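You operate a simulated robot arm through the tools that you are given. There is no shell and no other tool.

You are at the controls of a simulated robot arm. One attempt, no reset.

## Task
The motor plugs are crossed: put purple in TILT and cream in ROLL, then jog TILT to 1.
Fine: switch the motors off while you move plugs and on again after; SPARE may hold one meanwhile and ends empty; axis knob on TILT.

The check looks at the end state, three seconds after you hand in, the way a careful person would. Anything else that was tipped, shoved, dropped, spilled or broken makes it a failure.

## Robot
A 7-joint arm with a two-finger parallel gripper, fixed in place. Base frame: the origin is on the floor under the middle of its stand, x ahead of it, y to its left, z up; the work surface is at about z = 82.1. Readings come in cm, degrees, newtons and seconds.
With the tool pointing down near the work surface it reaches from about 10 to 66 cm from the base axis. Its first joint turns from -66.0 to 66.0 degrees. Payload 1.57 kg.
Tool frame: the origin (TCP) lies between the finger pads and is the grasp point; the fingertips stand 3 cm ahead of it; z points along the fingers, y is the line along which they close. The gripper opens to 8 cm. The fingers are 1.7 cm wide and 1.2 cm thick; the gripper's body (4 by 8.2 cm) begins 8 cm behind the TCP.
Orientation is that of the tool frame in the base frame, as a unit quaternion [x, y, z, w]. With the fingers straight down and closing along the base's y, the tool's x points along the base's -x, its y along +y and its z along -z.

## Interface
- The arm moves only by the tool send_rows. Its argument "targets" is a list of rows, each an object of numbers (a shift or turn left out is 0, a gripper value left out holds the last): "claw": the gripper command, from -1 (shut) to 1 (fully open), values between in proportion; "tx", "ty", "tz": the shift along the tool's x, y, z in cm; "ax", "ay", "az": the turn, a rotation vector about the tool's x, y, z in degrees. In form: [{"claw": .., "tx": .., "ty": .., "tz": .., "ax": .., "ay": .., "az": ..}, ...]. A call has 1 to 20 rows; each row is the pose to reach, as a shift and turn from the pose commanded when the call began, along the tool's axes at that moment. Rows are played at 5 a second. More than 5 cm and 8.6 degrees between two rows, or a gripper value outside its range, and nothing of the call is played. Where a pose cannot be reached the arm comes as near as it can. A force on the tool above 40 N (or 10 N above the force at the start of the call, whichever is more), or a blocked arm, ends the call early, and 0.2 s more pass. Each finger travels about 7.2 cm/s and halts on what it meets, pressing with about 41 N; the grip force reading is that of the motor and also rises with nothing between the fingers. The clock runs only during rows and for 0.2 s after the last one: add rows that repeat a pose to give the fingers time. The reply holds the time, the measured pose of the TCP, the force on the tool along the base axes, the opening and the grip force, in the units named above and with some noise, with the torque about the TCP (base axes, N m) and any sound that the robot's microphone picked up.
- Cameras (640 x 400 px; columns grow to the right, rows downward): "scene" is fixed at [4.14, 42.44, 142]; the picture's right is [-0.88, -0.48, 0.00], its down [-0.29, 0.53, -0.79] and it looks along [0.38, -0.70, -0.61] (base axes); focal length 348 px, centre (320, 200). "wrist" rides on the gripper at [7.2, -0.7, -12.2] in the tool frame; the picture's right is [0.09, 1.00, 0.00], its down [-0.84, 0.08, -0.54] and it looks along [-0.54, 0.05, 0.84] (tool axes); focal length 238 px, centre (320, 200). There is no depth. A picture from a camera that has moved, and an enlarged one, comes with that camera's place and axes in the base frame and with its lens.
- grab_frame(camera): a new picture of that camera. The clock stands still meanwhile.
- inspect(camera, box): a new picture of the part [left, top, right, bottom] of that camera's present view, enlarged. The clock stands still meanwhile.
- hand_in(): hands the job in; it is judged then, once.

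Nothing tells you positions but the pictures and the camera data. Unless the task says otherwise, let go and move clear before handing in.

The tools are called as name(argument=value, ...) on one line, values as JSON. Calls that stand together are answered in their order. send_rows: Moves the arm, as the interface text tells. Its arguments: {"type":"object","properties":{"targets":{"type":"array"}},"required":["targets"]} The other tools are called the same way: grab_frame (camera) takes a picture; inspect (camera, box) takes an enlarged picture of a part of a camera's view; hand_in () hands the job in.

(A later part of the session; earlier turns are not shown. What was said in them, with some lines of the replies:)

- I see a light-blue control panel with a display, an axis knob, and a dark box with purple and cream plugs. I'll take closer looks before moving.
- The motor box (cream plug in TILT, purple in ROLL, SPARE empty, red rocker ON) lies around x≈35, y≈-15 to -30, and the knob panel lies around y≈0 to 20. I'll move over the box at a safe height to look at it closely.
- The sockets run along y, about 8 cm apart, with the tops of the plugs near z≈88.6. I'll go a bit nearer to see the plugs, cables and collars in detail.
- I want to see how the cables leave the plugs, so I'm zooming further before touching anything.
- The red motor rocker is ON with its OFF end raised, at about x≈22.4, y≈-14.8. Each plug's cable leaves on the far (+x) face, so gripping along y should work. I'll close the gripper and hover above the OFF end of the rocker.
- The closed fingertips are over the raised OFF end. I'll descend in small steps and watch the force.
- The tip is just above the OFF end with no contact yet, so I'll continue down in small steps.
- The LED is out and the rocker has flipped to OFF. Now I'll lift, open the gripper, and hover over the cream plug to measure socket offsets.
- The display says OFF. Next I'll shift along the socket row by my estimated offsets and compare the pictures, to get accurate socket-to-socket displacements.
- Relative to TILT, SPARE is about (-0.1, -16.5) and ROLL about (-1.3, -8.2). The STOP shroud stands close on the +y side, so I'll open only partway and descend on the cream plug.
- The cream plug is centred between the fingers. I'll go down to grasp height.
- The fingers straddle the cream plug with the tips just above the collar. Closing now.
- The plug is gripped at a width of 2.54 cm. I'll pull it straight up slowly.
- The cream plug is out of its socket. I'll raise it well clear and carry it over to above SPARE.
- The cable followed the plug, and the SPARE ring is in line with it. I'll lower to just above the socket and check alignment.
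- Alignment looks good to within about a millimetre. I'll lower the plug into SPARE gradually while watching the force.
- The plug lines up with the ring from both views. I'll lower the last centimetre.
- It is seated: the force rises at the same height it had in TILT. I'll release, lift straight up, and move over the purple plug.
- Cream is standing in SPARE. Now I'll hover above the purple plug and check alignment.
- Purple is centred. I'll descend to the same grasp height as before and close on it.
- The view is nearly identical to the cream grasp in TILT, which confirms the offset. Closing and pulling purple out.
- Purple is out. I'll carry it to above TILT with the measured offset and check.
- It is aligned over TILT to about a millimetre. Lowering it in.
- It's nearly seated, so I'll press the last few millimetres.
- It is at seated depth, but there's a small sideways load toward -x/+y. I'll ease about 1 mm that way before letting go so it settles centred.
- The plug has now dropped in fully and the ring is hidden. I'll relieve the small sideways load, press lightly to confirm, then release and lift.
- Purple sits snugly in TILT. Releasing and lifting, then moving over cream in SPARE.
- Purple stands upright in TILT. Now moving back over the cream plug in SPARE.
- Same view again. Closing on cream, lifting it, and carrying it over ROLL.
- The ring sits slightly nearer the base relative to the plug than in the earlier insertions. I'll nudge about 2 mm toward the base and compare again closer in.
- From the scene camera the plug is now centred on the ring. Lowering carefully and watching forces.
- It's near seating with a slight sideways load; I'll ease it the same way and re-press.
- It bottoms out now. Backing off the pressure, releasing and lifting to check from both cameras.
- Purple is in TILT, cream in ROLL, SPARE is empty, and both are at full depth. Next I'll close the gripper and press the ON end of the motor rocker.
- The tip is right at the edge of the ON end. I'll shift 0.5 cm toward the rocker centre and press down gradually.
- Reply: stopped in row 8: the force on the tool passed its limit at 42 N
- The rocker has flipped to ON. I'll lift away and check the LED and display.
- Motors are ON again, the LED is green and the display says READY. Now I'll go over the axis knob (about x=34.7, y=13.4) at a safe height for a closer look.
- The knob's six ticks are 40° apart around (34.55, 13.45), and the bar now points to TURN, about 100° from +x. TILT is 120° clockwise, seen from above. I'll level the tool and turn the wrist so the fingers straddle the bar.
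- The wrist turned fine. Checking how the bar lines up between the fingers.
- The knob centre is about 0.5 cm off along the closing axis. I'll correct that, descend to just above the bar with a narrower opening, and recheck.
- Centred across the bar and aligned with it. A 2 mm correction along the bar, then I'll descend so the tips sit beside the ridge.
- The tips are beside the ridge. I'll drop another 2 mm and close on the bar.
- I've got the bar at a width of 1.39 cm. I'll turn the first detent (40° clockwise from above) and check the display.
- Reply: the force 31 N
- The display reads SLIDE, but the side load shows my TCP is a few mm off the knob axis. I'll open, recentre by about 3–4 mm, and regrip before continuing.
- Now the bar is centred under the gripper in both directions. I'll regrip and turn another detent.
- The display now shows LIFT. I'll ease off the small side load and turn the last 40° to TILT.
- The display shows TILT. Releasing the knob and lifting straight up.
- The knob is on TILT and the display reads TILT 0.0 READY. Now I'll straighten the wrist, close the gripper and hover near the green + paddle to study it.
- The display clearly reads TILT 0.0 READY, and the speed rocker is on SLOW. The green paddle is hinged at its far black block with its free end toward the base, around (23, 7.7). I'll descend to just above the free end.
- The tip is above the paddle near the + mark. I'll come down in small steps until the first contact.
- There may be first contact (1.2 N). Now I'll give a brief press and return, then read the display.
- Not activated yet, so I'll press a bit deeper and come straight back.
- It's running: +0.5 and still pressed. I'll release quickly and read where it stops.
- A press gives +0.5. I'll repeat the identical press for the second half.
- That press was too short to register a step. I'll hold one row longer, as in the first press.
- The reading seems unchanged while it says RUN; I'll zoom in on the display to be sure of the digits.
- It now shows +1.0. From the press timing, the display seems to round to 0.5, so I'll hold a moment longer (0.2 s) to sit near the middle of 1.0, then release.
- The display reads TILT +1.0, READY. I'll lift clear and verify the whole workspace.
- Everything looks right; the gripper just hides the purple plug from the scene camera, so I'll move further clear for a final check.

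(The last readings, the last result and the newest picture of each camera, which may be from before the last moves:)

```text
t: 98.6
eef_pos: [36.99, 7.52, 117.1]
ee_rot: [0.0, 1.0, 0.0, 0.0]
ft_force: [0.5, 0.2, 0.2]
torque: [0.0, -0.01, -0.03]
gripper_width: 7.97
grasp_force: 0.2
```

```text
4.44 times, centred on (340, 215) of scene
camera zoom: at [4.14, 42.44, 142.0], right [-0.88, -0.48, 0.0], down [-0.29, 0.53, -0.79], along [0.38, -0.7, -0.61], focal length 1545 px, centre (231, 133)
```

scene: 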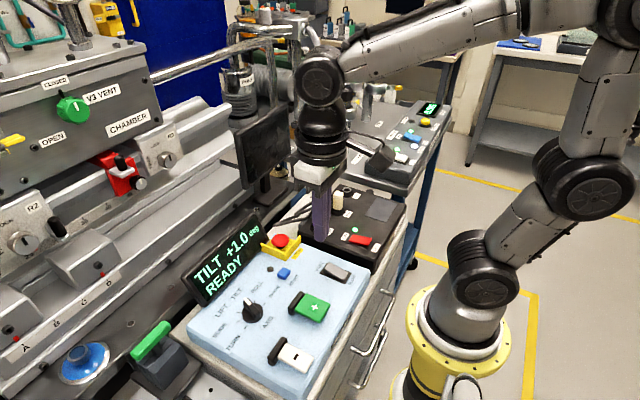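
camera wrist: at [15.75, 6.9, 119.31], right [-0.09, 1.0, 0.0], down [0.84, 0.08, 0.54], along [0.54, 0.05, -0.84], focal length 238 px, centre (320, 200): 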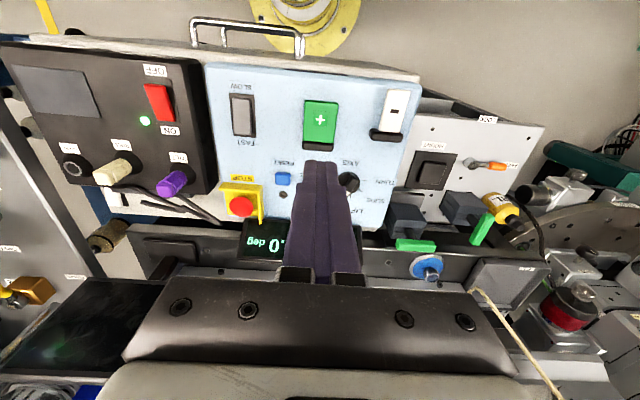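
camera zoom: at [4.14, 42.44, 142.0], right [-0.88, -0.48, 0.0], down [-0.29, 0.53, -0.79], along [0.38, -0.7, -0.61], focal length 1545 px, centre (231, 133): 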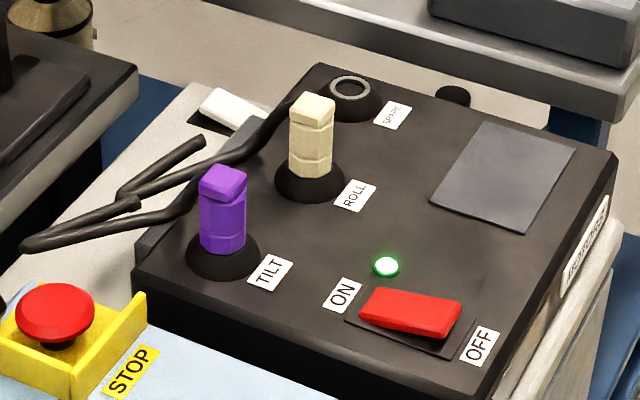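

Purple is seated in TILT, cream in ROLL, and SPARE is empty. The motors are ON with the LED lit, the knob points to TILT, and the display reads TILT +1.0 READY. The arm is clear and nothing else was disturbed, so I'm handing in.

hand_in()

```text
The job is handed in.
```

The plugs are uncrossed and TILT is jogged to 1. I've handed the job in; no verdict has come back yet.

- **Plugs:** Purple is seated in TILT and cream in ROLL. SPARE held the cream plug for a while and is empty again.
- **Motors:** I switched them off before moving the plugs and back on afterwards. The green light is lit.
- **Knob and display:** The axis knob points to TILT and the display reads TILT +1.0 deg, READY. The speed rocker was not touched.
- **TILT value:** The display appears to step in halves of a degree. By my timing of the presses, the true angle is somewhere around 0.9 to 1.1.
- **Rocker press:** Switching the motors on stopped one move at the 42 N force limit. The rocker flipped normally and I saw no damage.

The arm let go and is clear, and I saw nothing else disturbed.
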